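You operate a simulated robot arm through the tools that you are given. There is no shell and no other tool. Be economical: measure what you need, move in short steps, check, and stop when the job is done.

Carry out the task below with a simulated two-armed robot. There is one attempt and no reset: what you move stays moved.

## Task
Set the dial regulator to 300 kPa, coming up from nought.
Fine: work in the white bay and hold it still while you turn; then stand it in the white dish.
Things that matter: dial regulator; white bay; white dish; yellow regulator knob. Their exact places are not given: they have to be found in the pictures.

The check looks at the end state, three seconds after you hand in, the way a careful person would. Anything else that was tipped, shoved, dropped, spilled or broken makes it a failure.

## Robot
Two 7-joint arms with two-finger parallel grippers on one trunk, on a base that drives. Base frame: it is fixed to the floor where the robot stands at the start and does not move with it; the origin is under the middle of the robot, x ahead of it, y to its left, z up. Lengths are in mm, angles in rad, forces in N, time in s.
The left shoulder is at the start at [70, 163, 1170], the right one opposite. With the tool pointing down near the work surface each hand reaches from about 400 to 880 mm from the robot's upright axis, wherever it stands, measured 20 degrees to its own side. Places, roughly: white bay [500, 200, 800]; white dish [500, 700, 900]; yellow regulator knob [500, -200, 1000]. Payload 3.43 kg a hand.
Tool frame (each hand has its own): the origin (TCP) lies between the finger pads and is the grasp point; the fingertips stand 34 mm ahead of it; z points along the fingers, y is the line along which they close. The gripper opens to 128 mm. The fingers are 24 mm wide and 12 mm thick; the gripper's body (48 by 130 mm) begins 96 mm behind the TCP.
Orientation is that of the tool frame in the base frame, as a unit quaternion [x, y, z, w]. With the fingers straight down and closing along the base's y, the tool's x points along the base's -x, its y along +y and its z along -z.

## Interface
- The arms move only by the tool apply_moves. It takes "left_commands", "right_commands" or both (then of equal length, played together; a hand with none holds still); each is text: rows parted by semicolons, each of 6 numbers parted by spaces: the shift along the tool's x, y, z in mm, then the turn, a rotation vector about the tool's x, y, z in rad. In form: x y z rx ry rz; .... A call has 1 to 20 rows; each row shifts and turns the commanded pose from where the row before left it, along the tool's axes as they then stand. "left_hand" and "right_hand" are, for a hand that has rows, the opening, from 0 (shut) to 1 (fully open), set as the call begins (left out, the last holds). Each row takes 0.2 s and may step no farther than 50 mm and 0.15 rad from the row before; otherwise, or with a gripper value out of range, the whole call is refused. A pose out of reach is approached as far as the arm can. The call stops where the force on the tool passes 40 N (or 10 N more than at its start, if that is more) or the arm is blocked; 0.2 s more then pass. Each finger travels about 153 mm/s and halts on what it meets, pressing with about 35 N; the grip force reading is that of the motor and also rises with nothing between the fingers. The clock runs only during rows and for 0.2 s after the last one: add rows that do not move to give the fingers time. It gives the time, the measured TCP pose, the force on the tool (base axes), the opening and the grip force at its end, in the units of the frame above (readings bear some noise), with the torque about the TCP (base axes, N m) and any sound that the robot's microphone picked up, and new pictures: "show" is both (left out), scene, wrist or none (wrist: the cameras of the hands that moved).
- Cameras (640 x 400 px; columns grow to the right, rows downward): "scene" is now at [138.5, -2.3, 1397.6]; the picture's right is [-0.04, -1.00, 0.00], its down [-0.57, 0.02, -0.82] and it looks along [0.82, -0.03, -0.57] (base axes); focal length 214 px, centre (320, 200). "left" rides on the left gripper at [76, 11, -160] in its tool frame; the picture's right is [-0.15, 0.99, 0.00], its down [-0.88, -0.13, -0.46] and it looks along [-0.45, -0.07, 0.89] (tool axes); focal length 234 px, centre (320, 200). "right" rides on the right gripper at [76, -11, -160] in its tool frame; the picture's right is [0.15, 0.99, 0.00], its down [-0.88, 0.13, -0.46] and it looks along [-0.45, 0.07, 0.89] (tool axes); focal length 234 px, centre (320, 200).
- raise_lower(by): slides the trunk up (or, below 0, down) by that many mm; the arms and the scene camera ride with it, the base frame stays. It gives what a move gives, with no picture.
- drive_base(legs): drives the robot by 1 to 6 legs, each [ahead, left, turn to the left] in mm, mm and rad, along the robot's own axes; the way and the turn of a leg run together, so that a leg with both is an arc; at most 1500 mm and 3.142 rad a leg. The arms and the cameras ride along, it lands a little off, and it stops where it bumps. It gives what a move gives, and a new picture of the scene camera.
- aim_head(pan, tilt): turns the head with the scene camera to pan (to the left, within 1.501 rad either way) and tilt (down, from -0.506 to 1.204), counted from straight ahead of the robot. It gives what a move gives, and a new picture of the scene camera.
- locate(camera, pixels): for up to 12 pixels [column, row] of the newest picture of that camera ("zoom" is the newest enlarged one), the place [x, y, z] in the base frame of the surface seen there, good to about 2 mm. It takes no simulated time.
- close_up(camera, box): a new picture of the part [left, top, right, bottom] of that camera's present view, enlarged. It takes no simulated time.
- hand_in(): hands the job in; it is judged then, once.

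Keep the steps short. Do not move on a guess: measure, check each grasp and each placing, and mend mistakes. In all there are 80 turns and 260 pictures (those below and enlarged ones count). Leave the grippers open and the arms clear of the work at the hand-in unless told otherwise, and finish with a single line.

The tools are called after ">>>" by a JSON object that holds its "name" and its "arguments". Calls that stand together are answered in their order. apply_moves: Moves the arms, as the interface text tells. Its arguments: {"type":"object","properties":{"left_commands":{"type":"string"},"left_hand":{"type":"number"},"right_commands":{"type":"string"},"right_hand":{"type":"number"},"show":{"type":"string","enum":["both","scene","wrist","none"]}},"required":[]} The other tools are called the same way: raise_lower (by) slides the trunk up or down; drive_base (legs) drives the base; aim_head (pan, tilt) turns the head that bears the scene camera; locate (camera, pixels) gives the place of the surface under pixels of a picture; close_up (camera, box) takes an enlarged picture of a part of a camera's view; hand_in () hands the job in.

At the start:

```text
time: 0.0
left_tcp_pos: [507.2, 296.9, 1324.3]
left_ee_rot: [-0.001, 1.0, 0.0, 0.001]
left_contact_force: [0.4, 0.3, -0.9]
left_torque: [0.03, 0.0, 0.02]
left_opening: 127.9
left_grip_force: 0.0
right_tcp_pos: [403.8, -180.0, 1308.8]
right_ee_rot: [0.0, 1.0, -0.001, 0.0]
right_contact_force: [-0.3, 0.6, 0.6]
right_torque: [-0.01, -0.02, -0.01]
right_opening: 127.9
right_grip_force: 0.0
trunk travel left (down, up): [-650.0, 290.0]
robot x, y, heading: [-4.5, -0.2, -0.001]
head pan, tilt: [-0.037, 0.611]
```

scene: 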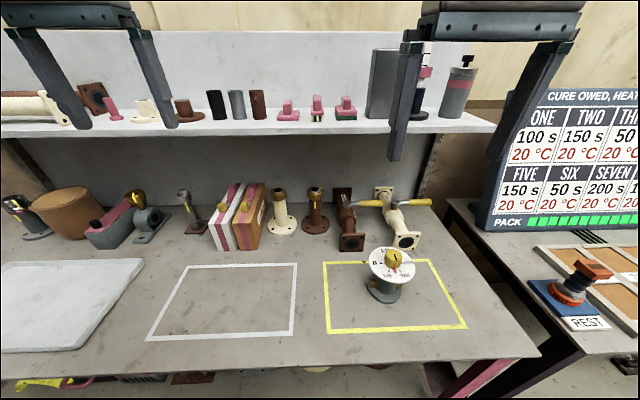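
right: 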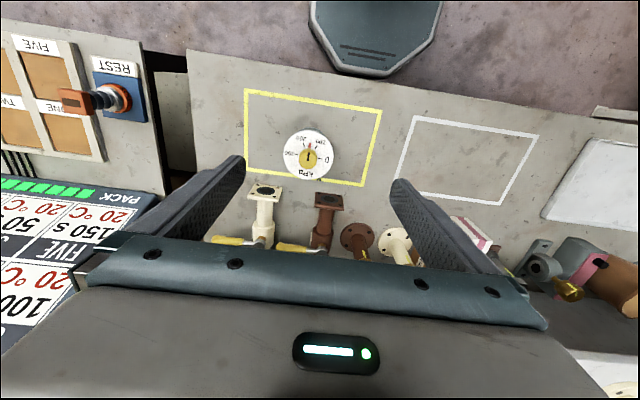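
left: 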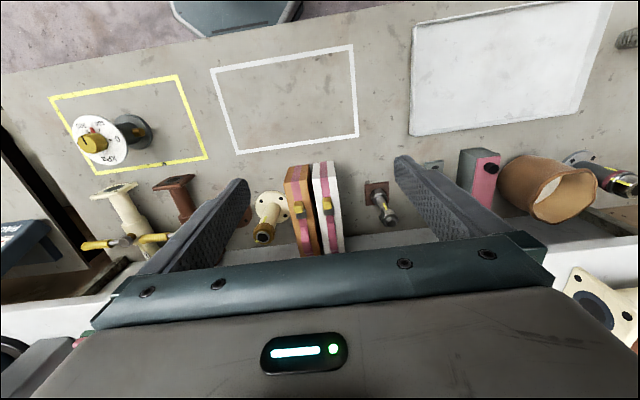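

The dial regulator stands in the yellow bay at about (390,275). The white bay is at about (225,300), and a white slab lies at the left at (60,300). I'll enlarge these areas.

>>> {"name": "close_up", "arguments": {"camera": "scene", "box": [340, 230, 440, 310]}}

>>> {"name": "close_up", "arguments": {"camera": "right", "box": [260, 110, 360, 190]}}

>>> {"name": "locate", "arguments": {"camera": "scene", "pixels": [[392, 260], [390, 285], [385, 300], [150, 338], [185, 267], [296, 265], [292, 333], [60, 300], [10, 345], [410, 265], [375, 262]]}}

>>> {"name": "aim_head", "arguments": {"pan": 0.6, "tilt": 0.75}}

```text
5.00 times, centred on (390, 270) of scene
```

zoom: 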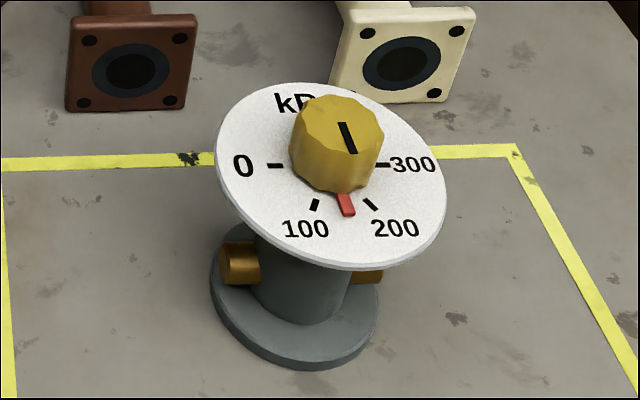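

```text
5.00 times, centred on (310, 150) of right
```

zoom: 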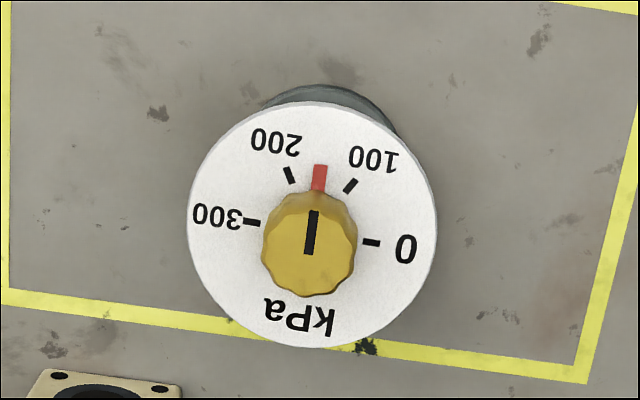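

```text
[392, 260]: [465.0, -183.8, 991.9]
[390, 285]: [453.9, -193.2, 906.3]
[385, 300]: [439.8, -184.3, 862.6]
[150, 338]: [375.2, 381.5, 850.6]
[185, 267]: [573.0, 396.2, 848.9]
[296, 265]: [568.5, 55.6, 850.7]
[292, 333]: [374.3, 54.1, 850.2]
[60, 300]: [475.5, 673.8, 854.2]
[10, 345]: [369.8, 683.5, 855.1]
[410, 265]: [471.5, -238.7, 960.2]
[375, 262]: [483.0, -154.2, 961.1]
```

```text
time: 1.0
left_tcp_pos: [507.2, 296.9, 1325.1]
left_ee_rot: [-0.001, 1.0, 0.0, 0.001]
left_contact_force: [0.6, -0.3, -0.3]
left_torque: [0.01, 0.01, 0.03]
left_opening: 128.0
left_grip_force: 0.1
right_tcp_pos: [401.1, -179.0, 1308.5]
right_ee_rot: [0.0, 1.0, 0.0, 0.0]
right_contact_force: [-1.1, 0.4, -0.9]
right_torque: [0.02, 0.0, -0.02]
right_opening: 128.3
right_grip_force: 0.2
trunk travel left (down, up): [-650.0, 290.0]
robot x, y, heading: [0.2, 2.6, 0.004]
head pan, tilt: [0.6, 0.75]
```

scene: 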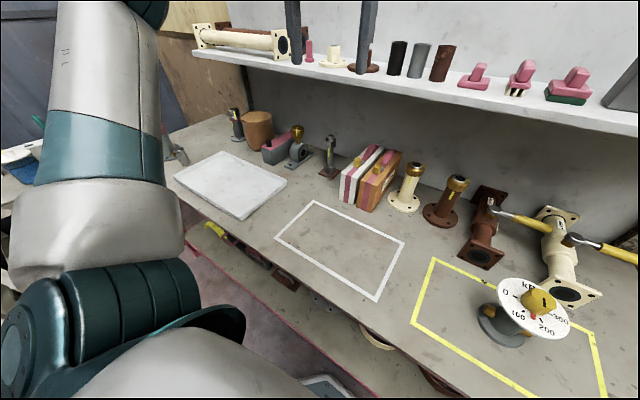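

The slab fits the rough place given for the dish. There is also a white thing at the far left at (20,155), so I'll look at both before choosing.

>>> {"name": "close_up", "arguments": {"camera": "scene", "box": [160, 90, 320, 240]}}

>>> {"name": "locate", "arguments": {"camera": "scene", "pixels": [[176, 178], [224, 152], [286, 184], [240, 217], [230, 185], [20, 155], [200, 180], [260, 185]]}}

>>> {"name": "aim_head", "arguments": {"pan": 1.3, "tilt": 0.6}}

```text
2.67 times, centred on (240, 165) of scene
```

zoom: 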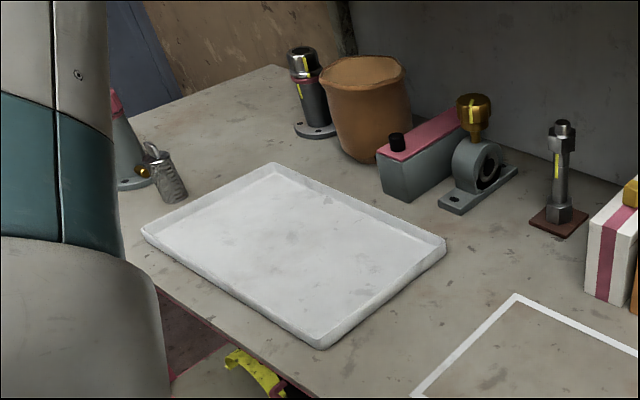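

```text
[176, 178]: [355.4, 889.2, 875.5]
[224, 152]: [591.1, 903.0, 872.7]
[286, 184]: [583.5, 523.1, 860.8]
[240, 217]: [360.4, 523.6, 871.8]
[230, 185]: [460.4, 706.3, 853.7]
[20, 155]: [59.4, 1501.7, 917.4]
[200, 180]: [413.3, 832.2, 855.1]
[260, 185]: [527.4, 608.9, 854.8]
```

```text
time: 2.1
left_tcp_pos: [507.0, 297.3, 1324.4]
left_ee_rot: [-0.001, 1.0, 0.0, 0.0]
left_contact_force: [-0.3, -0.3, -0.1]
left_torque: [0.02, -0.03, 0.0]
left_opening: 127.9
left_grip_force: 0.0
right_tcp_pos: [402.8, -180.7, 1308.5]
right_ee_rot: [0.001, 1.0, -0.001, 0.0]
right_contact_force: [0.1, -0.2, 0.0]
right_torque: [-0.01, 0.01, 0.0]
right_opening: 127.8
right_grip_force: 0.1
trunk travel left (down, up): [-650.0, 290.0]
robot x, y, heading: [0.2, 0.9, -0.004]
head pan, tilt: [1.3, 0.6]
```

scene: 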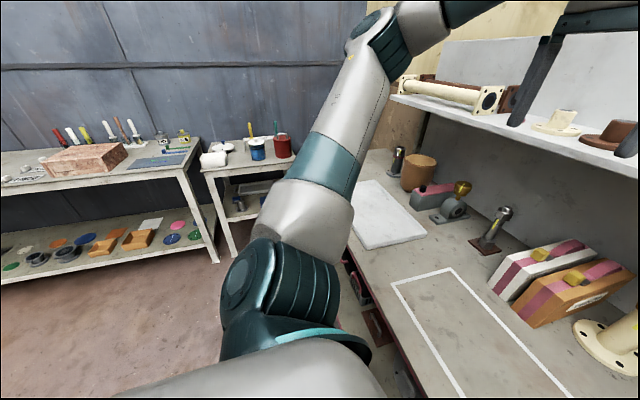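

The white dish is the shallow white tray: x about 360–590, y about 523–900, floor z about 854. I'll turn the head back to the regulator and measure it closely.

>>> {"name": "aim_head", "arguments": {"pan": -0.35, "tilt": 0.9}}

>>> {"name": "close_up", "arguments": {"camera": "left", "box": [40, 80, 200, 180]}}

>>> {"name": "locate", "arguments": {"camera": "zoom", "pixels": [[130, 200], [200, 250], [250, 140], [360, 180], [400, 180], [440, 200], [300, 180], [330, 280], [390, 170]]}}

```text
time: 3.8
left_tcp_pos: [506.7, 297.2, 1324.2]
left_ee_rot: [0.0, 1.0, 0.0, 0.0]
left_contact_force: [-0.5, -0.6, -0.1]
left_torque: [0.01, 0.01, 0.0]
left_opening: 127.7
left_grip_force: 0.1
right_tcp_pos: [402.8, -180.4, 1309.0]
right_ee_rot: [0.0, 1.0, 0.0, 0.001]
right_contact_force: [-0.8, 1.4, 0.1]
right_torque: [0.01, 0.01, 0.02]
right_opening: 128.2
right_grip_force: 0.0
trunk travel left (down, up): [-650.0, 290.0]
robot x, y, heading: [-3.0, -1.9, -0.005]
head pan, tilt: [-0.351, 0.901]
```

scene: 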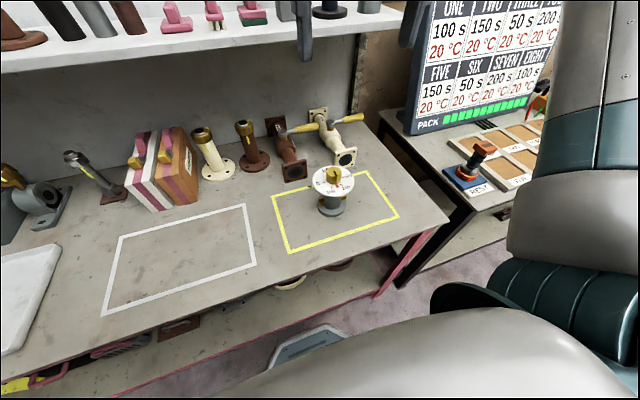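

```text
4.00 times, centred on (120, 130) of left
```

zoom: 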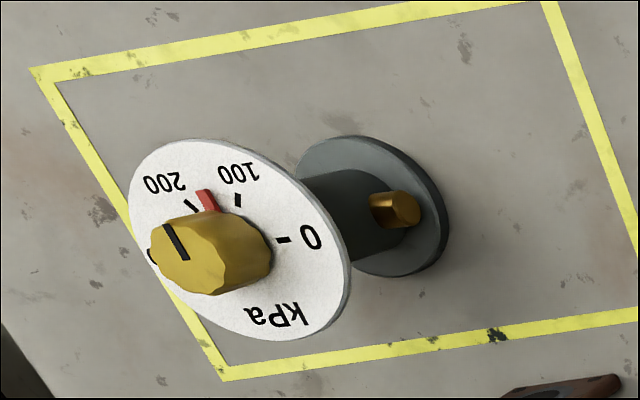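

```text
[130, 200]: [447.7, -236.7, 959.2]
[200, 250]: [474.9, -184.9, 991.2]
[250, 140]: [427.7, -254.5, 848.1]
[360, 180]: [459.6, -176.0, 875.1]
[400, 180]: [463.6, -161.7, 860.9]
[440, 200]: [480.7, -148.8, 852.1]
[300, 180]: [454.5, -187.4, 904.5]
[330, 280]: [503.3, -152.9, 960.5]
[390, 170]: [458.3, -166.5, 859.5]
```

Next I'll measure the dial rim and knob from the right wrist view, and the body and base from the left wrist view.

>>> {"name": "close_up", "arguments": {"camera": "right", "box": [260, 110, 360, 190]}}

>>> {"name": "locate", "arguments": {"camera": "zoom", "pixels": [[192, 220], [433, 235], [310, 107], [300, 342], [310, 215], [280, 245], [345, 245], [310, 285], [225, 300], [400, 310], [322, 170], [330, 92]]}}

>>> {"name": "close_up", "arguments": {"camera": "left", "box": [40, 80, 200, 180]}}

>>> {"name": "locate", "arguments": {"camera": "zoom", "pixels": [[350, 138], [443, 220], [400, 268], [310, 165], [380, 205], [410, 212], [395, 225], [345, 200], [420, 160], [370, 265], [385, 193], [340, 180]]}}

>>> {"name": "close_up", "arguments": {"camera": "scene", "box": [290, 150, 380, 230]}}

>>> {"name": "locate", "arguments": {"camera": "zoom", "pixels": [[300, 310], [280, 390], [220, 380], [385, 370], [300, 420], [210, 340], [300, 350]]}}

```text
5.00 times, centred on (310, 150) of right
```

zoom: 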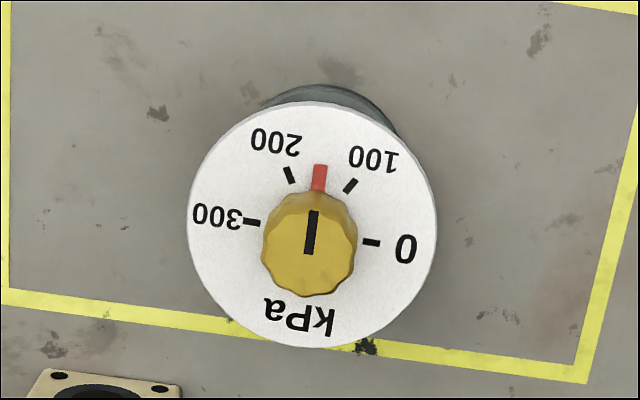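

```text
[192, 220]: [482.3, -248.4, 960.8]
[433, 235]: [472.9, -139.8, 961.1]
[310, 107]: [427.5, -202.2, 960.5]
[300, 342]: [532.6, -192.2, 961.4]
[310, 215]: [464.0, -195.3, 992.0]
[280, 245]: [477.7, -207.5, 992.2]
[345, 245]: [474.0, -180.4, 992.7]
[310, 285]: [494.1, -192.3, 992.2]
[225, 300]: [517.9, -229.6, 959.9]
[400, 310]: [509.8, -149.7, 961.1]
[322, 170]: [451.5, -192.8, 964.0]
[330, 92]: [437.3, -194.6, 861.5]
```

```text
4.00 times, centred on (120, 130) of left
```

zoom: 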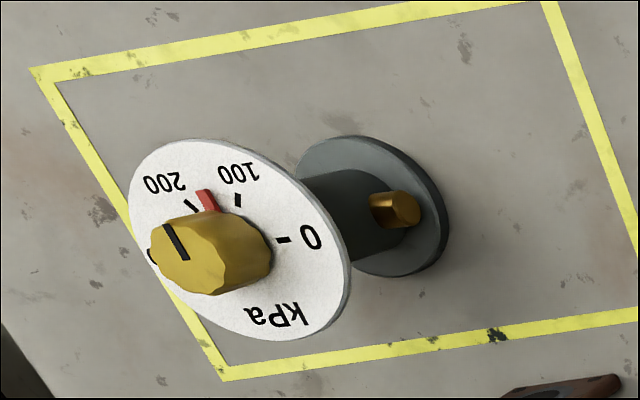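

```text
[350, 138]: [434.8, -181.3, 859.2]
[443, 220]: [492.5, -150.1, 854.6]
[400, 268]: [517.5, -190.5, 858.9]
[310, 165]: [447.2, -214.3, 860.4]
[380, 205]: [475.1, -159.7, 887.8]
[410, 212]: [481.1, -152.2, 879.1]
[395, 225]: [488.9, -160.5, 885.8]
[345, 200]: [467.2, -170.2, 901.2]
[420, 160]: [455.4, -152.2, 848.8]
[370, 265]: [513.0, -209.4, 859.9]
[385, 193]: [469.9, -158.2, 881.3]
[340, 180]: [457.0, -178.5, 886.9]
```

```text
5.00 times, centred on (335, 190) of scene
```

zoom: 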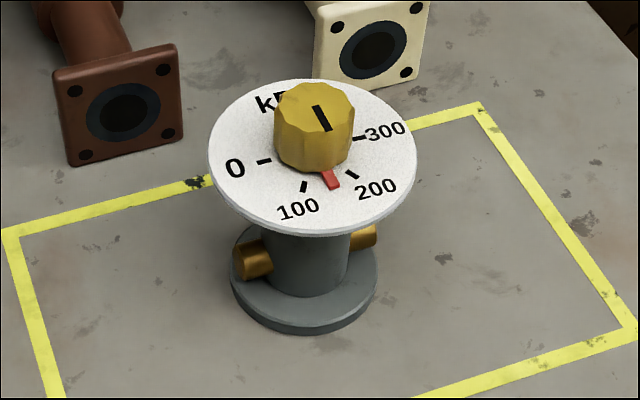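

```text
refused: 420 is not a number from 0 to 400
```

The regulator axis is at about (478, -194). It has a dial of radius 55 at z 961, a knob 962–992, a body of radius about 26, brass ports along ±y with tops near z 889, and a base of radius about 43. Now I'll check obstacles near the path: the pipes, the shelf edge and the cones.

>>> {"name": "locate", "arguments": {"camera": "scene", "pixels": [[295, 172], [345, 158], [281, 130], [307, 122], [250, 165], [215, 170], [155, 205], [193, 195], [200, 55], [300, 15], [345, 165], [300, 182]]}}

>>> {"name": "close_up", "arguments": {"camera": "scene", "box": [120, 90, 380, 260]}}

```text
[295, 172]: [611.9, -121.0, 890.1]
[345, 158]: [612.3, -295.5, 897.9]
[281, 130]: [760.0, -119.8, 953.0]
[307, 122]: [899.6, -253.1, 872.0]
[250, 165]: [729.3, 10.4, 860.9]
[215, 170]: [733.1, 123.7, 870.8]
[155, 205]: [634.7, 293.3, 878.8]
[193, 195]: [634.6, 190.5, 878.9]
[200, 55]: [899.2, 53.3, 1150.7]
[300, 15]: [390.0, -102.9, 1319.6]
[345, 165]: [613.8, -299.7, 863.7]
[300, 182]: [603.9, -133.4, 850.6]
```

```text
2.35 times, centred on (250, 175) of scene
```

zoom: 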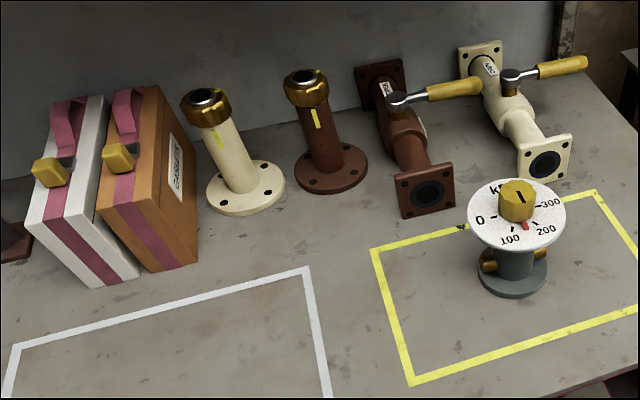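

All the other items sit at x ≥ 604, so the path is clear. The left hand will go down toward (478,60,1080) and yaw +90°.

>>> {"name": "apply_moves", "arguments": {"left_commands": "3.6 -29.6 30.5 0 0 0;3.6 -29.6 30.5 0 0 0;3.6 -29.6 30.5 0 0 0;3.6 -29.6 30.5 0 0 0;3.6 -29.6 30.5 0 0 0;3.6 -29.6 30.5 0 0 0;3.6 -29.6 30.5 0 0 0;3.6 -29.6 30.5 0 0 0;0 0 0 0 0 -0.1428;0 0 0 0 0 -0.1428;0 0 0 0 0 -0.1428;0 0 0 0 0 -0.1428;0 0 0 0 0 -0.1428;0 0 0 0 0 -0.1428;0 0 0 0 0 -0.1428;0 0 0 0 0 -0.1428;0 0 0 0 0 -0.1428;0 0 0 0 0 -0.1428;0 0 0 0 0 -0.1428", "left_hand": 0.7, "show": "scene"}}

```text
time: 7.8
left_tcp_pos: [476.1, 58.9, 1083.2]
left_ee_rot: [0.708, -0.706, 0.001, -0.001]
left_contact_force: [-0.6, -0.2, -0.7]
left_torque: [0.03, -0.07, 0.0]
left_opening: 89.5
left_grip_force: 0.1
right_tcp_pos: [398.6, -182.6, 1310.0]
right_ee_rot: [0.0, 1.0, 0.001, 0.002]
right_contact_force: [-0.2, -0.5, 0.6]
right_torque: [0.04, -0.09, -0.01]
right_opening: 128.2
right_grip_force: 0.1
trunk travel left (down, up): [-650.0, 290.0]
robot x, y, heading: [3.2, 1.5, 0.006]
head pan, tilt: [-0.351, 0.901]
```

scene: 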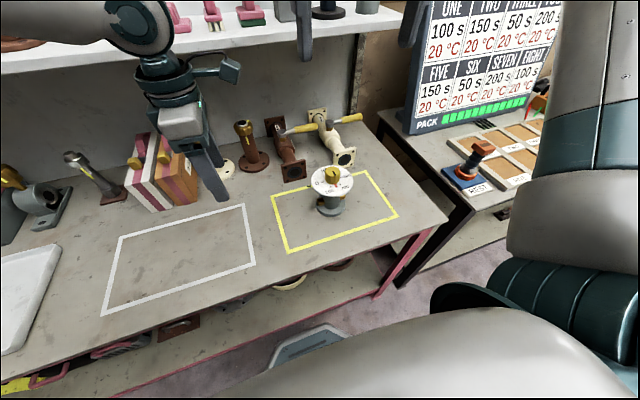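

The yaw is right. Next I'll tip the hand to horizontal so the fingers point along -y.

>>> {"name": "apply_moves", "arguments": {"left_commands": "0 0 0 0 0.1428 0;0 0 0 0 0.1428 0;0 0 0 0 0.1428 0;0 0 0 0 0.1428 0;0 0 0 0 0.1428 0;0 0 0 0 0.1428 0;0 0 0 0 0.1428 0;0 0 0 0 0.1428 0;0 0 0 0 0.1428 0;0 0 0 0 0.1428 0;0 0 0 0 0.1428 0"}}

```text
time: 10.2
left_tcp_pos: [480.5, 62.0, 1081.1]
left_ee_rot: [0.5, -0.499, 0.502, 0.5]
left_contact_force: [-0.1, 0.2, -0.3]
left_torque: [0.03, 0.0, -0.01]
left_opening: 89.4
left_grip_force: 0.0
right_tcp_pos: [403.3, -179.4, 1308.4]
right_ee_rot: [-0.001, 1.0, 0.0, -0.001]
right_contact_force: [-0.2, 0.7, 0.5]
right_torque: [-0.01, 0.0, 0.0]
right_opening: 128.3
right_grip_force: 0.0
trunk travel left (down, up): [-650.0, 290.0]
robot x, y, heading: [1.5, 2.0, 0.004]
head pan, tilt: [-0.351, 0.901]
```

scene: 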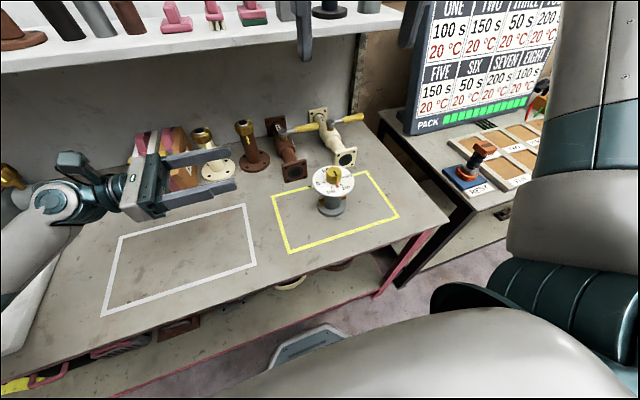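
left: 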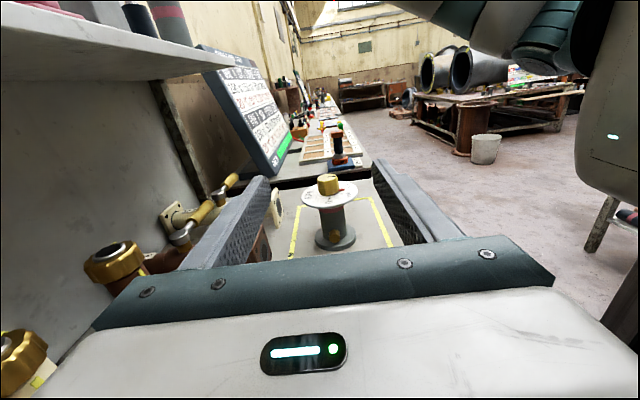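

The hand is level and lined up, but the forearm looks low. I'll check the arm's clearance to the tray and the table edge.

>>> {"name": "aim_head", "arguments": {"pan": 0.7, "tilt": 0.9}}

>>> {"name": "close_up", "arguments": {"camera": "scene", "box": [0, 0, 640, 400]}}

>>> {"name": "locate", "arguments": {"camera": "scene", "pixels": [[100, 150], [200, 200], [150, 250], [300, 200], [250, 150], [150, 100], [250, 250], [100, 300], [200, 300], [300, 150]]}}

```text
time: 11.5
left_tcp_pos: [477.7, 60.4, 1080.6]
left_ee_rot: [0.501, -0.5, 0.5, 0.499]
left_contact_force: [-0.3, -0.9, 0.3]
left_torque: [0.01, 0.01, 0.03]
left_opening: 89.7
left_grip_force: 0.0
right_tcp_pos: [401.9, -179.9, 1309.0]
right_ee_rot: [0.0, 1.0, 0.0, -0.001]
right_contact_force: [0.9, 0.4, -0.7]
right_torque: [0.01, -0.06, 0.01]
right_opening: 128.0
right_grip_force: 0.2
trunk travel left (down, up): [-650.0, 290.0]
robot x, y, heading: [-0.3, -0.1, -0.001]
head pan, tilt: [0.7, 0.901]
```

scene: 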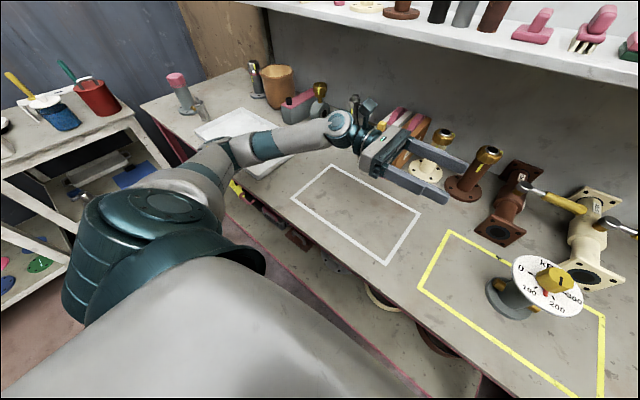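

```text
1.00 times, centred on (320, 200) of scene
```

zoom: 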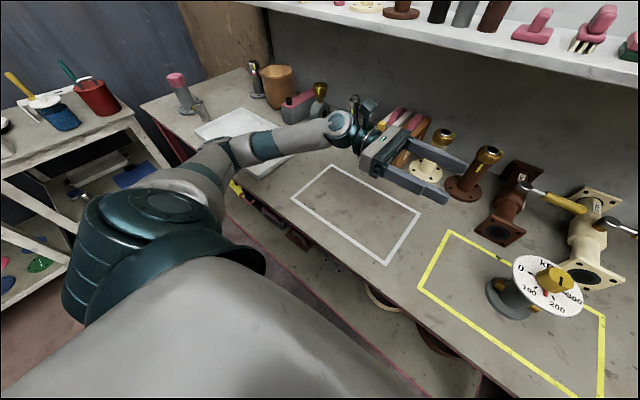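

```text
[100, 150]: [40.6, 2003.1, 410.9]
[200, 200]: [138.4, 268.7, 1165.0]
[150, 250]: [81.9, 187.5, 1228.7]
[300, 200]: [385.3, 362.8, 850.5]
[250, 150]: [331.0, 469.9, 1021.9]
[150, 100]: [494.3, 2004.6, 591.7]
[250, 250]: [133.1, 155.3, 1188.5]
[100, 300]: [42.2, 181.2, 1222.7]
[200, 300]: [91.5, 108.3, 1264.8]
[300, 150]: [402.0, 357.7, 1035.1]
```

The elbow is at about z 1000, near (260,480). Raising the trunk 180 mm will keep the arm well above the table while the hand works low.

>>> {"name": "raise_lower", "arguments": {"by": 180}}

>>> {"name": "apply_moves", "arguments": {"left_commands": "-40 0 0 0 0 0;-40 0 0 0 0 0;-40 0 0 0 0 0;-40 0 0 0 0 0;-40 0 0 0 0 0;-40 0 0 0 0 0;-40 0 0 0 0 0;-40 0 0 0 0 0"}}

```text
time: 13.5
left_tcp_pos: [479.2, 60.0, 1260.2]
left_ee_rot: [0.5, -0.5, 0.5, 0.499]
left_contact_force: [-0.2, 0.1, 0.4]
left_torque: [-0.01, 0.01, -0.03]
left_opening: 89.6
left_grip_force: 0.1
right_tcp_pos: [402.3, -180.2, 1488.6]
right_ee_rot: [0.0, 1.0, 0.001, -0.001]
right_contact_force: [0.0, -0.2, 0.2]
right_torque: [0.02, 0.03, 0.0]
right_opening: 128.1
right_grip_force: 0.1
trunk travel left (down, up): [-830.0, 110.0]
robot x, y, heading: [0.7, -1.2, -0.0]
head pan, tilt: [0.7, 0.901]
```

```text
time: 15.3
left_tcp_pos: [479.9, 61.6, 944.3]
left_ee_rot: [0.5, -0.499, 0.501, 0.499]
left_contact_force: [0.1, -0.1, 1.0]
left_torque: [0.03, -0.03, 0.0]
left_opening: 89.6
left_grip_force: 0.0
right_tcp_pos: [402.4, -180.4, 1488.2]
right_ee_rot: [0.0, 1.0, -0.001, 0.0]
right_contact_force: [-0.5, 0.3, 0.4]
right_torque: [-0.04, -0.01, 0.02]
right_opening: 128.1
right_grip_force: 0.1
trunk travel left (down, up): [-830.0, 110.0]
robot x, y, heading: [1.3, -1.4, 0.001]
head pan, tilt: [0.7, 0.901]
```

scene: 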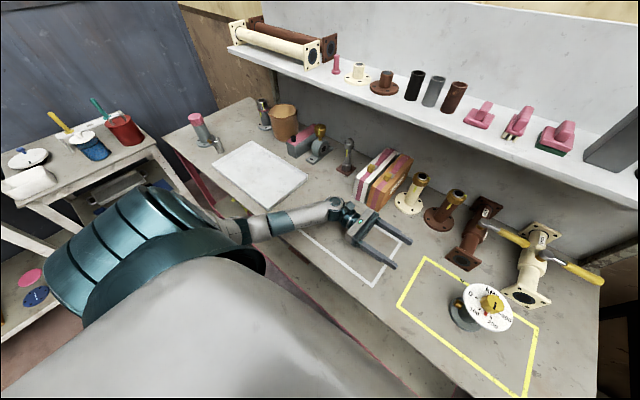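
left: 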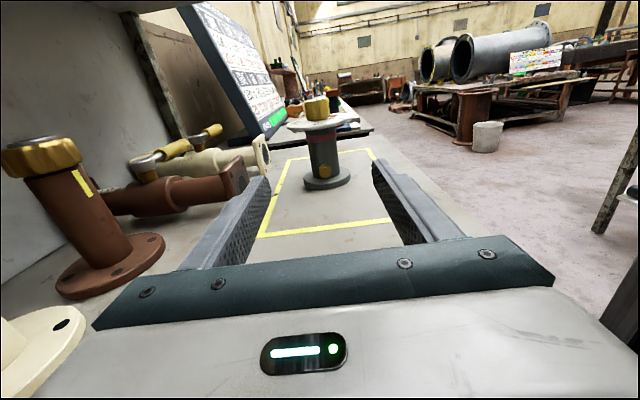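

The forearm is now clear. I'll measure the body from this side to get its axis and port height.

>>> {"name": "close_up", "arguments": {"camera": "left", "box": [270, 80, 390, 200]}}

>>> {"name": "locate", "arguments": {"camera": "left", "pixels": [[312, 150], [323, 150], [335, 150], [310, 160], [338, 160], [323, 141], [325, 168], [325, 173], [306, 183], [350, 176], [318, 98], [325, 183]]}}

```text
3.33 times, centred on (330, 140) of left
```

zoom: 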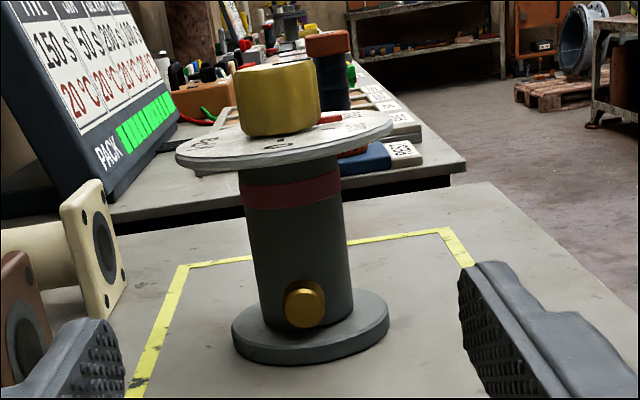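

```text
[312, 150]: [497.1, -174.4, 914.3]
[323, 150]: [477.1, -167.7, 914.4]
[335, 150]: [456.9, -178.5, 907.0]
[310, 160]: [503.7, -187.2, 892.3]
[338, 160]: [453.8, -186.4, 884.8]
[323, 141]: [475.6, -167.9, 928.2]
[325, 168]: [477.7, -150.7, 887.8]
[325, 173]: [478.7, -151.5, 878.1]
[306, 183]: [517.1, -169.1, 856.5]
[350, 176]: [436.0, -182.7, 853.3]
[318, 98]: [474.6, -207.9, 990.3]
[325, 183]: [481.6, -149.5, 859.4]
```

There's a red band at the top of the body (z about 933–955) and the ports top out near 892, so I'll grip plain body at z 913. First I'll lower to 913, then slide in toward y = -194.

>>> {"name": "apply_moves", "arguments": {"left_commands": "-31 0 0 0 0 0;0 0 42 0 0 0;0 0 42 0 0 0;0 0 42 0 0 0;0 0 42 0 0 0;0 0 42 0 0 0;0 0 22 0 0 0;0 0 22 0 0 0"}}

```text
time: 17.1
left_tcp_pos: [479.0, -193.6, 908.3]
left_ee_rot: [0.501, -0.5, 0.5, 0.499]
left_contact_force: [-0.1, -0.2, 0.9]
left_torque: [0.01, -0.03, 0.01]
left_opening: 89.6
left_grip_force: 0.1
right_tcp_pos: [402.8, -180.6, 1488.7]
right_ee_rot: [-0.001, 1.0, 0.0, 0.0]
right_contact_force: [0.2, 0.2, 0.0]
right_torque: [0.01, -0.01, 0.01]
right_opening: 127.8
right_grip_force: 0.0
trunk travel left (down, up): [-830.0, 110.0]
robot x, y, heading: [0.1, 0.1, -0.002]
head pan, tilt: [0.7, 0.901]
```

scene: 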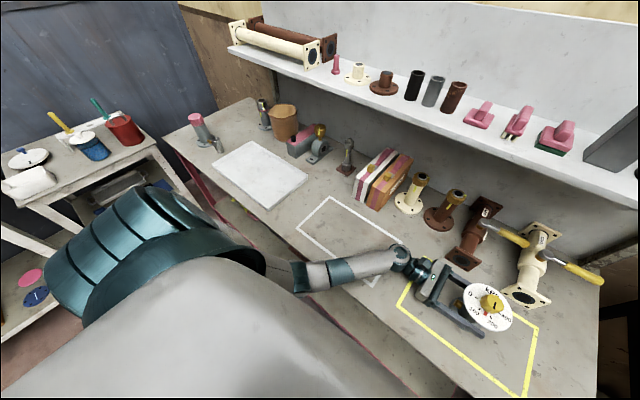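
left: 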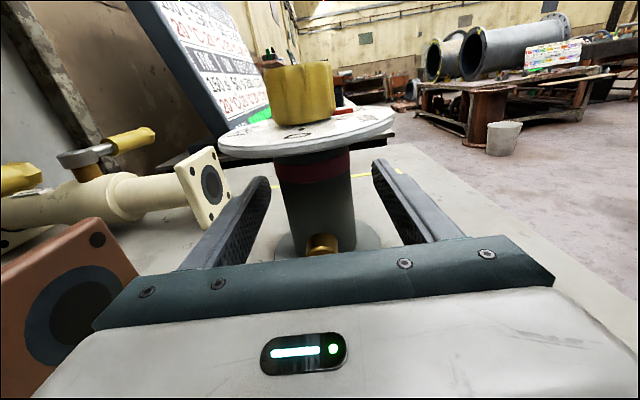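

The body sits centred between the fingers. Now I'll close on it.

>>> {"name": "apply_moves", "arguments": {"left_commands": "3 0 0 0 0 0;0 0 0 0 0 0;0 0 0 0 0 0;0 0 0 0 0 0", "left_hand": 0}}

```text
time: 18.1
left_tcp_pos: [479.2, -193.8, 912.5]
left_ee_rot: [0.5, -0.5, 0.5, 0.5]
left_contact_force: [-1.3, 1.0, 0.3]
left_torque: [0.13, 0.08, 0.03]
left_opening: 50.9
left_grip_force: 34.8
right_tcp_pos: [403.2, -179.9, 1489.5]
right_ee_rot: [0.0, 1.0, 0.0, 0.001]
right_contact_force: [-0.4, 0.3, 0.6]
right_torque: [-0.01, 0.0, 0.0]
right_opening: 128.1
right_grip_force: 0.1
trunk travel left (down, up): [-830.0, 110.0]
robot x, y, heading: [3.4, 1.1, 0.0]
head pan, tilt: [0.7, 0.901]
```

scene: 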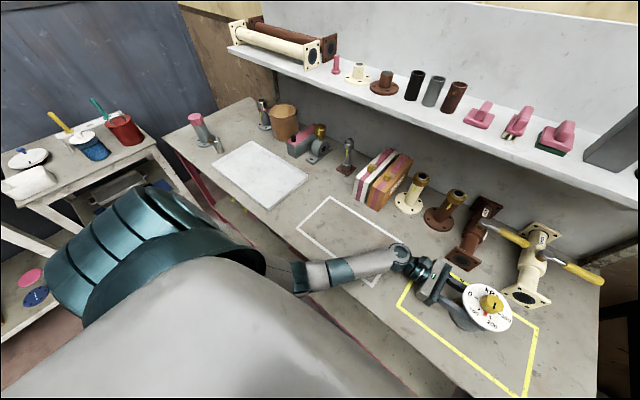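
left: 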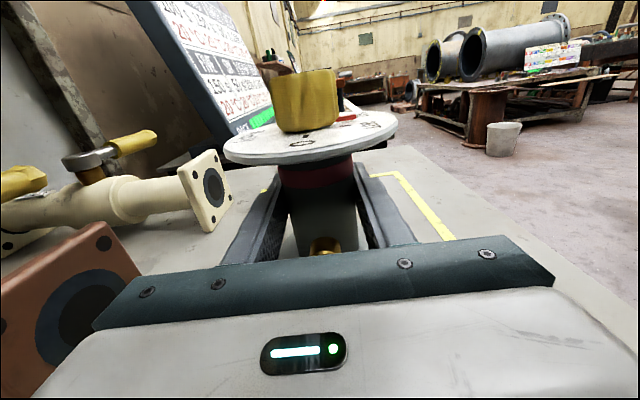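

Gripped at 51 mm, matching the body diameter. I'll lift 30 mm and check.

>>> {"name": "apply_moves", "arguments": {"left_commands": "10 0 0 0 0 0;10 0 0 0 0 0;10 0 0 0 0 0"}}

```text
time: 18.9
left_tcp_pos: [478.9, -195.1, 942.8]
left_ee_rot: [0.501, -0.5, 0.5, 0.499]
left_contact_force: [1.1, 0.5, -6.5]
left_torque: [0.01, -0.12, 0.03]
left_opening: 51.0
left_grip_force: 35.1
right_tcp_pos: [403.0, -180.9, 1488.4]
right_ee_rot: [0.0, 1.0, 0.0, -0.001]
right_contact_force: [0.3, -0.1, -0.8]
right_torque: [0.03, -0.01, 0.0]
right_opening: 127.9
right_grip_force: 0.1
trunk travel left (down, up): [-830.0, 110.0]
robot x, y, heading: [3.3, -2.4, -0.0]
head pan, tilt: [0.7, 0.901]
```

scene: 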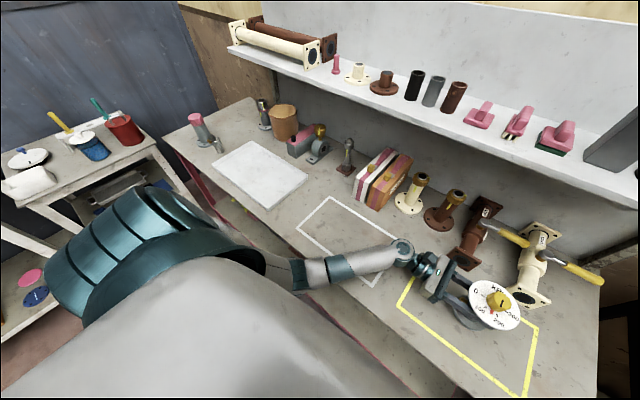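
left: 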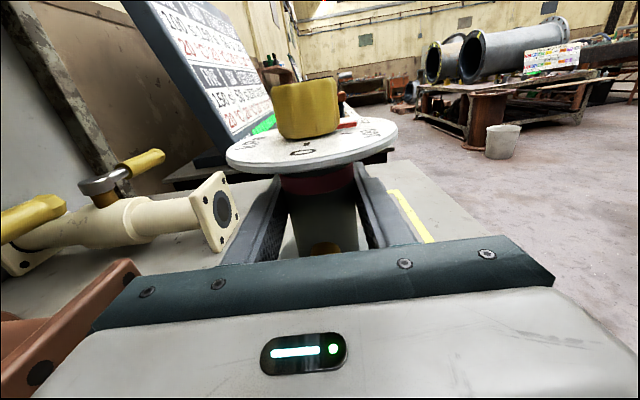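

It's held (about 0.65 kg). Before carrying it, I'll check whether it tilted in the grip.

>>> {"name": "close_up", "arguments": {"camera": "scene", "box": [440, 250, 560, 350]}}

>>> {"name": "locate", "arguments": {"camera": "scene", "pixels": [[473, 297], [515, 318], [500, 328], [478, 285], [490, 284], [480, 315], [515, 305], [499, 299]]}}

```text
4.00 times, centred on (500, 300) of scene
```

zoom: 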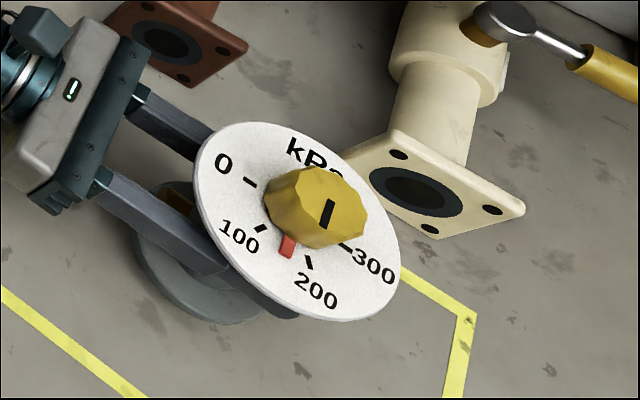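

```text
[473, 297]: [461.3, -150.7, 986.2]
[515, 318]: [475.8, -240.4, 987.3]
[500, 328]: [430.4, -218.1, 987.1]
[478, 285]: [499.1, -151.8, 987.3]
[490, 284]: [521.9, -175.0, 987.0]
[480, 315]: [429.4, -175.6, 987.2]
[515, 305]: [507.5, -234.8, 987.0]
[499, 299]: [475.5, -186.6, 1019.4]
```

It's level. The dial is at z 987, so it's about 3 mm lower in the grip, which is minor. I'll carry it to y ≈ 170 over the white bay.

>>> {"name": "apply_moves", "arguments": {"left_commands": "10 0 -20 0 0 0;0 0 -30 0 0 0;0 0 -35 0 0 0;0 0 -35 0 0 0;0 0 -35 0 0 0;0 0 -35 0 0 0;0 0 -35 0 0 0;0 0 -35 0 0 0;0 0 -35 0 0 0;0 0 -35 0 0 0;0 0 -20 0 0 0;0 0 -14 0 0 0"}}

>>> {"name": "aim_head", "arguments": {"pan": 0.35, "tilt": 0.95}}

```text
time: 21.5
left_tcp_pos: [478.9, 172.8, 949.8]
left_ee_rot: [0.5, -0.499, 0.5, 0.5]
left_contact_force: [-0.4, 0.1, -6.0]
left_torque: [-0.01, 0.02, 0.0]
left_opening: 51.3
left_grip_force: 35.3
right_tcp_pos: [403.6, -179.0, 1489.2]
right_ee_rot: [0.001, 1.0, 0.0, 0.001]
right_contact_force: [0.1, 0.0, -1.3]
right_torque: [-0.01, -0.02, 0.0]
right_opening: 127.9
right_grip_force: 0.1
trunk travel left (down, up): [-830.0, 110.0]
robot x, y, heading: [1.2, -1.7, 0.003]
head pan, tilt: [0.7, 0.901]
```

scene: 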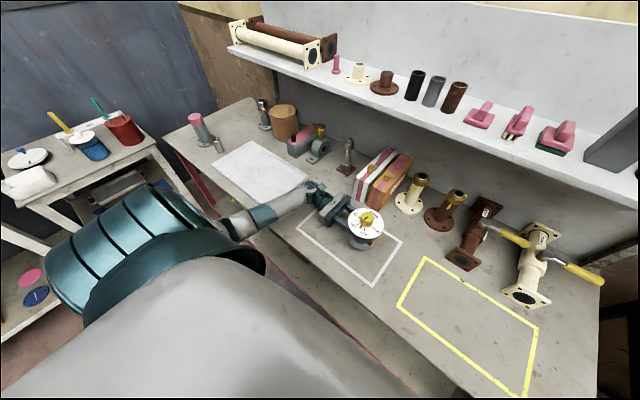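
left: 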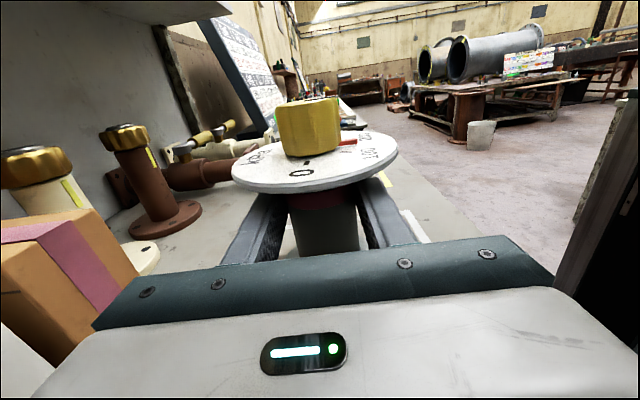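

```text
time: 22.3
left_tcp_pos: [478.2, 171.7, 949.5]
left_ee_rot: [0.5, -0.5, 0.501, 0.499]
left_contact_force: [0.6, 0.3, -5.3]
left_torque: [-0.01, 0.0, -0.02]
left_opening: 51.3
left_grip_force: 34.9
right_tcp_pos: [404.0, -179.5, 1488.4]
right_ee_rot: [0.0, 1.0, 0.0, -0.001]
right_contact_force: [0.6, 0.0, -0.4]
right_torque: [-0.01, 0.0, -0.01]
right_opening: 128.3
right_grip_force: 0.1
trunk travel left (down, up): [-830.0, 110.0]
robot x, y, heading: [-0.7, 0.2, -0.004]
head pan, tilt: [0.351, 0.949]
```

scene: 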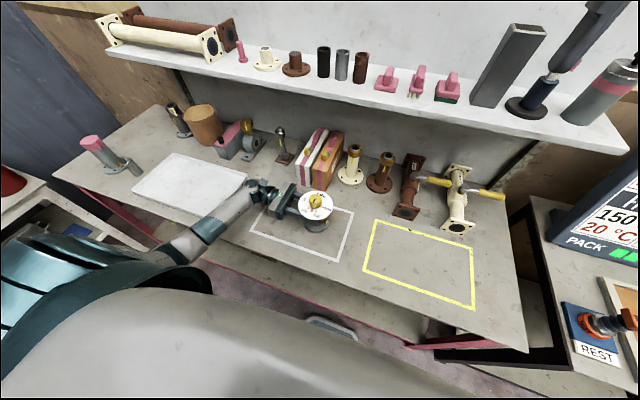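

The dial looks a bit lower in the wrist view, so I'll measure slip and tilt.

>>> {"name": "close_up", "arguments": {"camera": "scene", "box": [280, 170, 360, 240]}}

>>> {"name": "locate", "arguments": {"camera": "scene", "pixels": [[301, 207], [331, 205], [316, 218], [306, 194], [316, 200], [325, 215], [305, 215], [312, 229], [322, 228]]}}

>>> {"name": "locate", "arguments": {"camera": "left", "pixels": [[240, 182], [390, 150], [310, 172], [330, 105], [326, 240], [310, 187]]}}

```text
5.71 times, centred on (320, 205) of scene
```

zoom: 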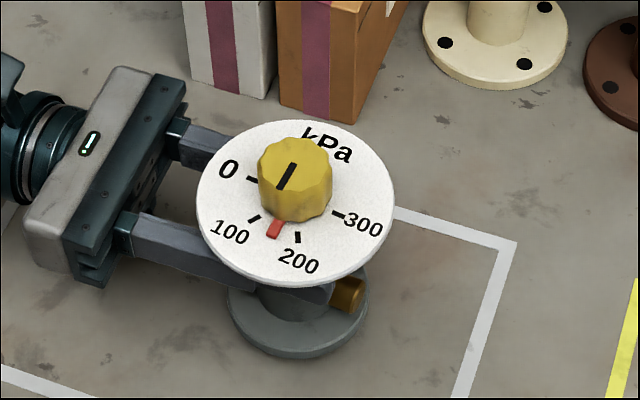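

```text
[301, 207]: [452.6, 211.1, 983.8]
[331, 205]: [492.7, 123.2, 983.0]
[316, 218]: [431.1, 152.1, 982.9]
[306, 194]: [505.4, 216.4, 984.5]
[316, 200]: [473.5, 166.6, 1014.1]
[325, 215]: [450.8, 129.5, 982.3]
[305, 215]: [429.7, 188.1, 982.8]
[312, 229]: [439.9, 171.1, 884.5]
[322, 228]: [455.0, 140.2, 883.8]
```

```text
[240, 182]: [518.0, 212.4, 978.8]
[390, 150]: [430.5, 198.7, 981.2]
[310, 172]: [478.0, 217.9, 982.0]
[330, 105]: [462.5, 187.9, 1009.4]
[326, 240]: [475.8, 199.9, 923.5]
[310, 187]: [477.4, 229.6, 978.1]
```

The regulator is creeping down through the grip (about 15 mm so far) but still level. I'll set it down in the white bay now.

>>> {"name": "apply_moves", "arguments": {"left_commands": "-8 0 0 0 0 0;-7 0 0 0 0 0;-4 0 0 0 0 0", "show": "scene"}}

>>> {"name": "locate", "arguments": {"camera": "scene", "pixels": [[303, 210], [330, 209], [316, 221], [307, 198], [312, 233], [322, 232]]}}

```text
time: 23.1
left_tcp_pos: [479.6, 171.5, 931.7]
left_ee_rot: [0.5, -0.5, 0.5, 0.499]
left_contact_force: [-1.0, 0.0, -5.2]
left_torque: [0.01, 0.02, 0.0]
left_opening: 51.1
left_grip_force: 35.1
right_tcp_pos: [402.1, -180.1, 1488.9]
right_ee_rot: [0.0, 1.0, 0.001, 0.0]
right_contact_force: [-0.6, 0.7, 0.8]
right_torque: [0.02, 0.01, 0.0]
right_opening: 127.8
right_grip_force: 0.1
trunk travel left (down, up): [-830.0, 110.0]
robot x, y, heading: [2.9, -1.2, -0.002]
head pan, tilt: [0.351, 0.949]
```

scene: 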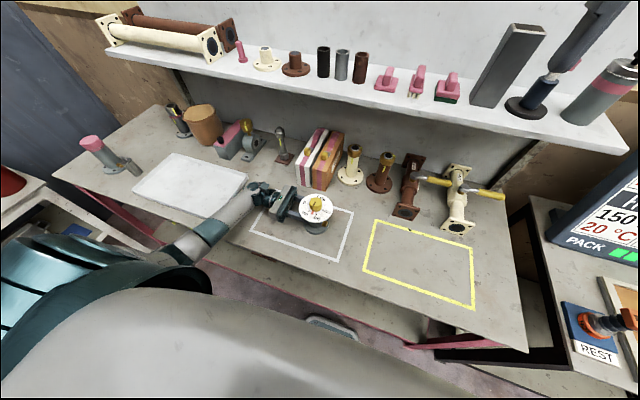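

```text
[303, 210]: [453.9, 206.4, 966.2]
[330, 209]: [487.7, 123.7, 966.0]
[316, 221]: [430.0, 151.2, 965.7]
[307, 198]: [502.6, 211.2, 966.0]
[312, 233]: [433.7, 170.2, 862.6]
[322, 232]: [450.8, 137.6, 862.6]
```

Dial at 966, so 5 mm to go. Lowering slowly until contact.

>>> {"name": "apply_moves", "arguments": {"left_commands": "-3 0 0 0 0 0;-2 0 0 0 0 0;-1 0 0 0 0 0;0 0 0 0 0 0", "show": "scene"}}

>>> {"name": "locate", "arguments": {"camera": "scene", "pixels": [[304, 210], [330, 210], [316, 221], [307, 199], [312, 233], [322, 232]]}}

>>> {"name": "close_up", "arguments": {"camera": "scene", "box": [270, 170, 350, 240]}}

```text
time: 24.1
left_tcp_pos: [479.3, 171.1, 926.6]
left_ee_rot: [0.5, -0.5, 0.501, 0.499]
left_contact_force: [-0.1, 0.1, -4.5]
left_torque: [0.02, -0.02, -0.01]
left_opening: 50.8
left_grip_force: 35.3
right_tcp_pos: [402.6, -180.4, 1488.7]
right_ee_rot: [0.0, 1.0, -0.001, 0.0]
right_contact_force: [0.6, 0.5, -1.0]
right_torque: [0.02, 0.01, -0.01]
right_opening: 127.9
right_grip_force: 0.1
trunk travel left (down, up): [-830.0, 110.0]
robot x, y, heading: [-3.1, 2.1, -0.005]
head pan, tilt: [0.351, 0.949]
```

scene: 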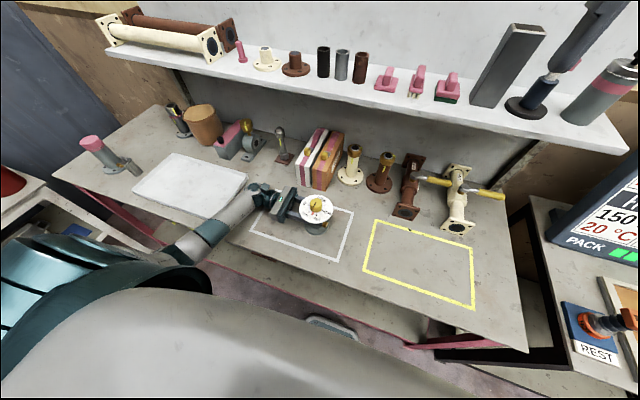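

```text
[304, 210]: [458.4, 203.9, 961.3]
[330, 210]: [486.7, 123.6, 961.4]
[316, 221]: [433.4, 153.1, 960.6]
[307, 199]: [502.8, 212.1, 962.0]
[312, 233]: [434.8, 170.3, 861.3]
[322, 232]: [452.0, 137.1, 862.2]
```

```text
5.71 times, centred on (310, 205) of scene
```

zoom: 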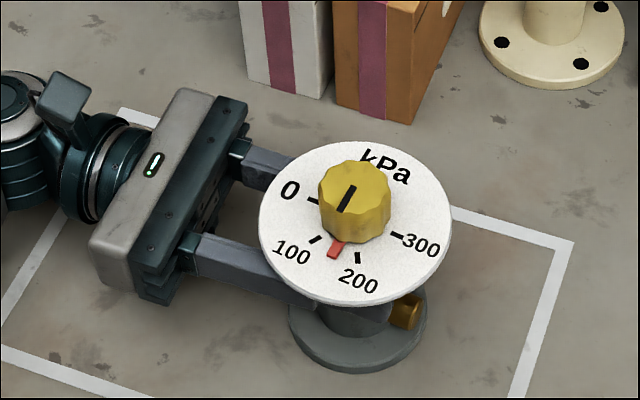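

It's standing at dial z 961 inside the white bay. The grip has crept near the red band, so I'll reopen, drop to z ≈ 912, and regrip so the holding grip is on plain body.

>>> {"name": "apply_moves", "arguments": {"left_commands": "-1 0 0 0 0 0;0 0 0 0 0 0", "show": "none"}}

>>> {"name": "apply_moves", "arguments": {"left_commands": "0 0 0 0 0 0;0 0 0 0 0 0;0 0 0 0 0 0;-14 0 0 0 0 0;0 0 0 0 0 0", "left_hand": 0.65, "show": "wrist"}}

>>> {"name": "close_up", "arguments": {"camera": "scene", "box": [270, 170, 350, 240]}}

>>> {"name": "locate", "arguments": {"camera": "zoom", "pixels": [[265, 225], [450, 220], [355, 298], [350, 145], [356, 200], [335, 250]]}}

```text
time: 24.7
left_tcp_pos: [480.2, 171.7, 927.7]
left_ee_rot: [0.5, -0.5, 0.499, 0.5]
left_contact_force: [1.3, 1.3, -0.5]
left_torque: [0.31, 0.02, -0.04]
left_opening: 50.9
left_grip_force: 35.1
right_tcp_pos: [403.0, -181.2, 1489.1]
right_ee_rot: [0.0, 1.0, 0.0, 0.0]
right_contact_force: [0.0, 0.1, -0.1]
right_torque: [0.02, 0.01, 0.0]
right_opening: 128.1
right_grip_force: 0.0
trunk travel left (down, up): [-830.0, 110.0]
robot x, y, heading: [0.5, 1.0, 0.001]
head pan, tilt: [0.351, 0.949]
```

```text
time: 25.9
left_tcp_pos: [480.0, 169.6, 911.8]
left_ee_rot: [0.5, -0.5, 0.5, 0.5]
left_contact_force: [0.6, 0.6, -0.9]
left_torque: [0.0, 0.0, -0.01]
left_opening: 83.1
left_grip_force: 0.0
right_tcp_pos: [402.8, -180.4, 1489.9]
right_ee_rot: [0.0, 1.0, 0.0, 0.001]
right_contact_force: [-0.2, -0.3, 0.1]
right_torque: [-0.03, 0.0, 0.01]
right_opening: 127.8
right_grip_force: 0.1
trunk travel left (down, up): [-830.0, 110.0]
robot x, y, heading: [3.8, 1.1, -0.004]
head pan, tilt: [0.351, 0.949]
```

left: 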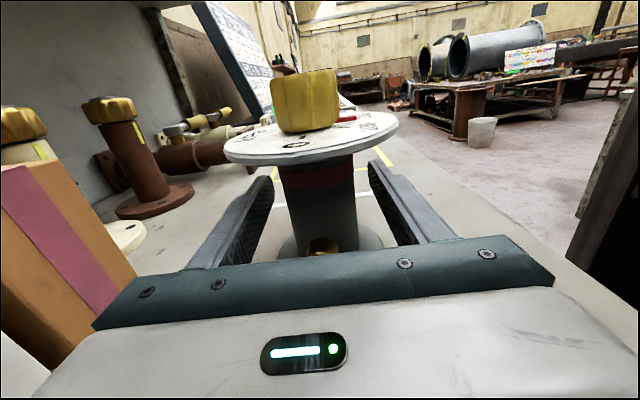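

```text
5.71 times, centred on (310, 205) of scene
```

zoom: 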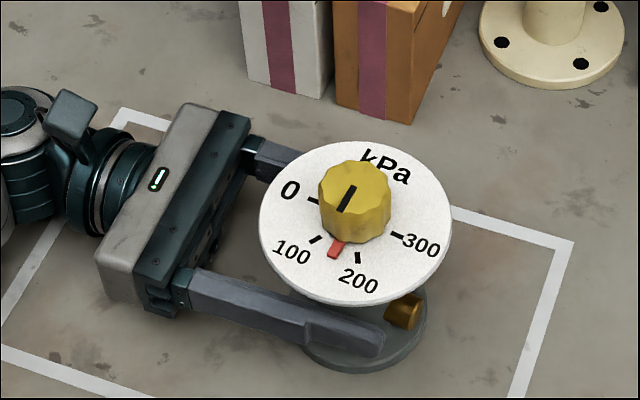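

```text
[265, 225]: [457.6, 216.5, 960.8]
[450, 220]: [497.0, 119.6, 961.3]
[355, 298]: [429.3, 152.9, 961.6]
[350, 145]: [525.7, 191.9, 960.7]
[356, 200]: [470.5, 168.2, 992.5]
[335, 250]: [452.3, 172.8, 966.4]
```

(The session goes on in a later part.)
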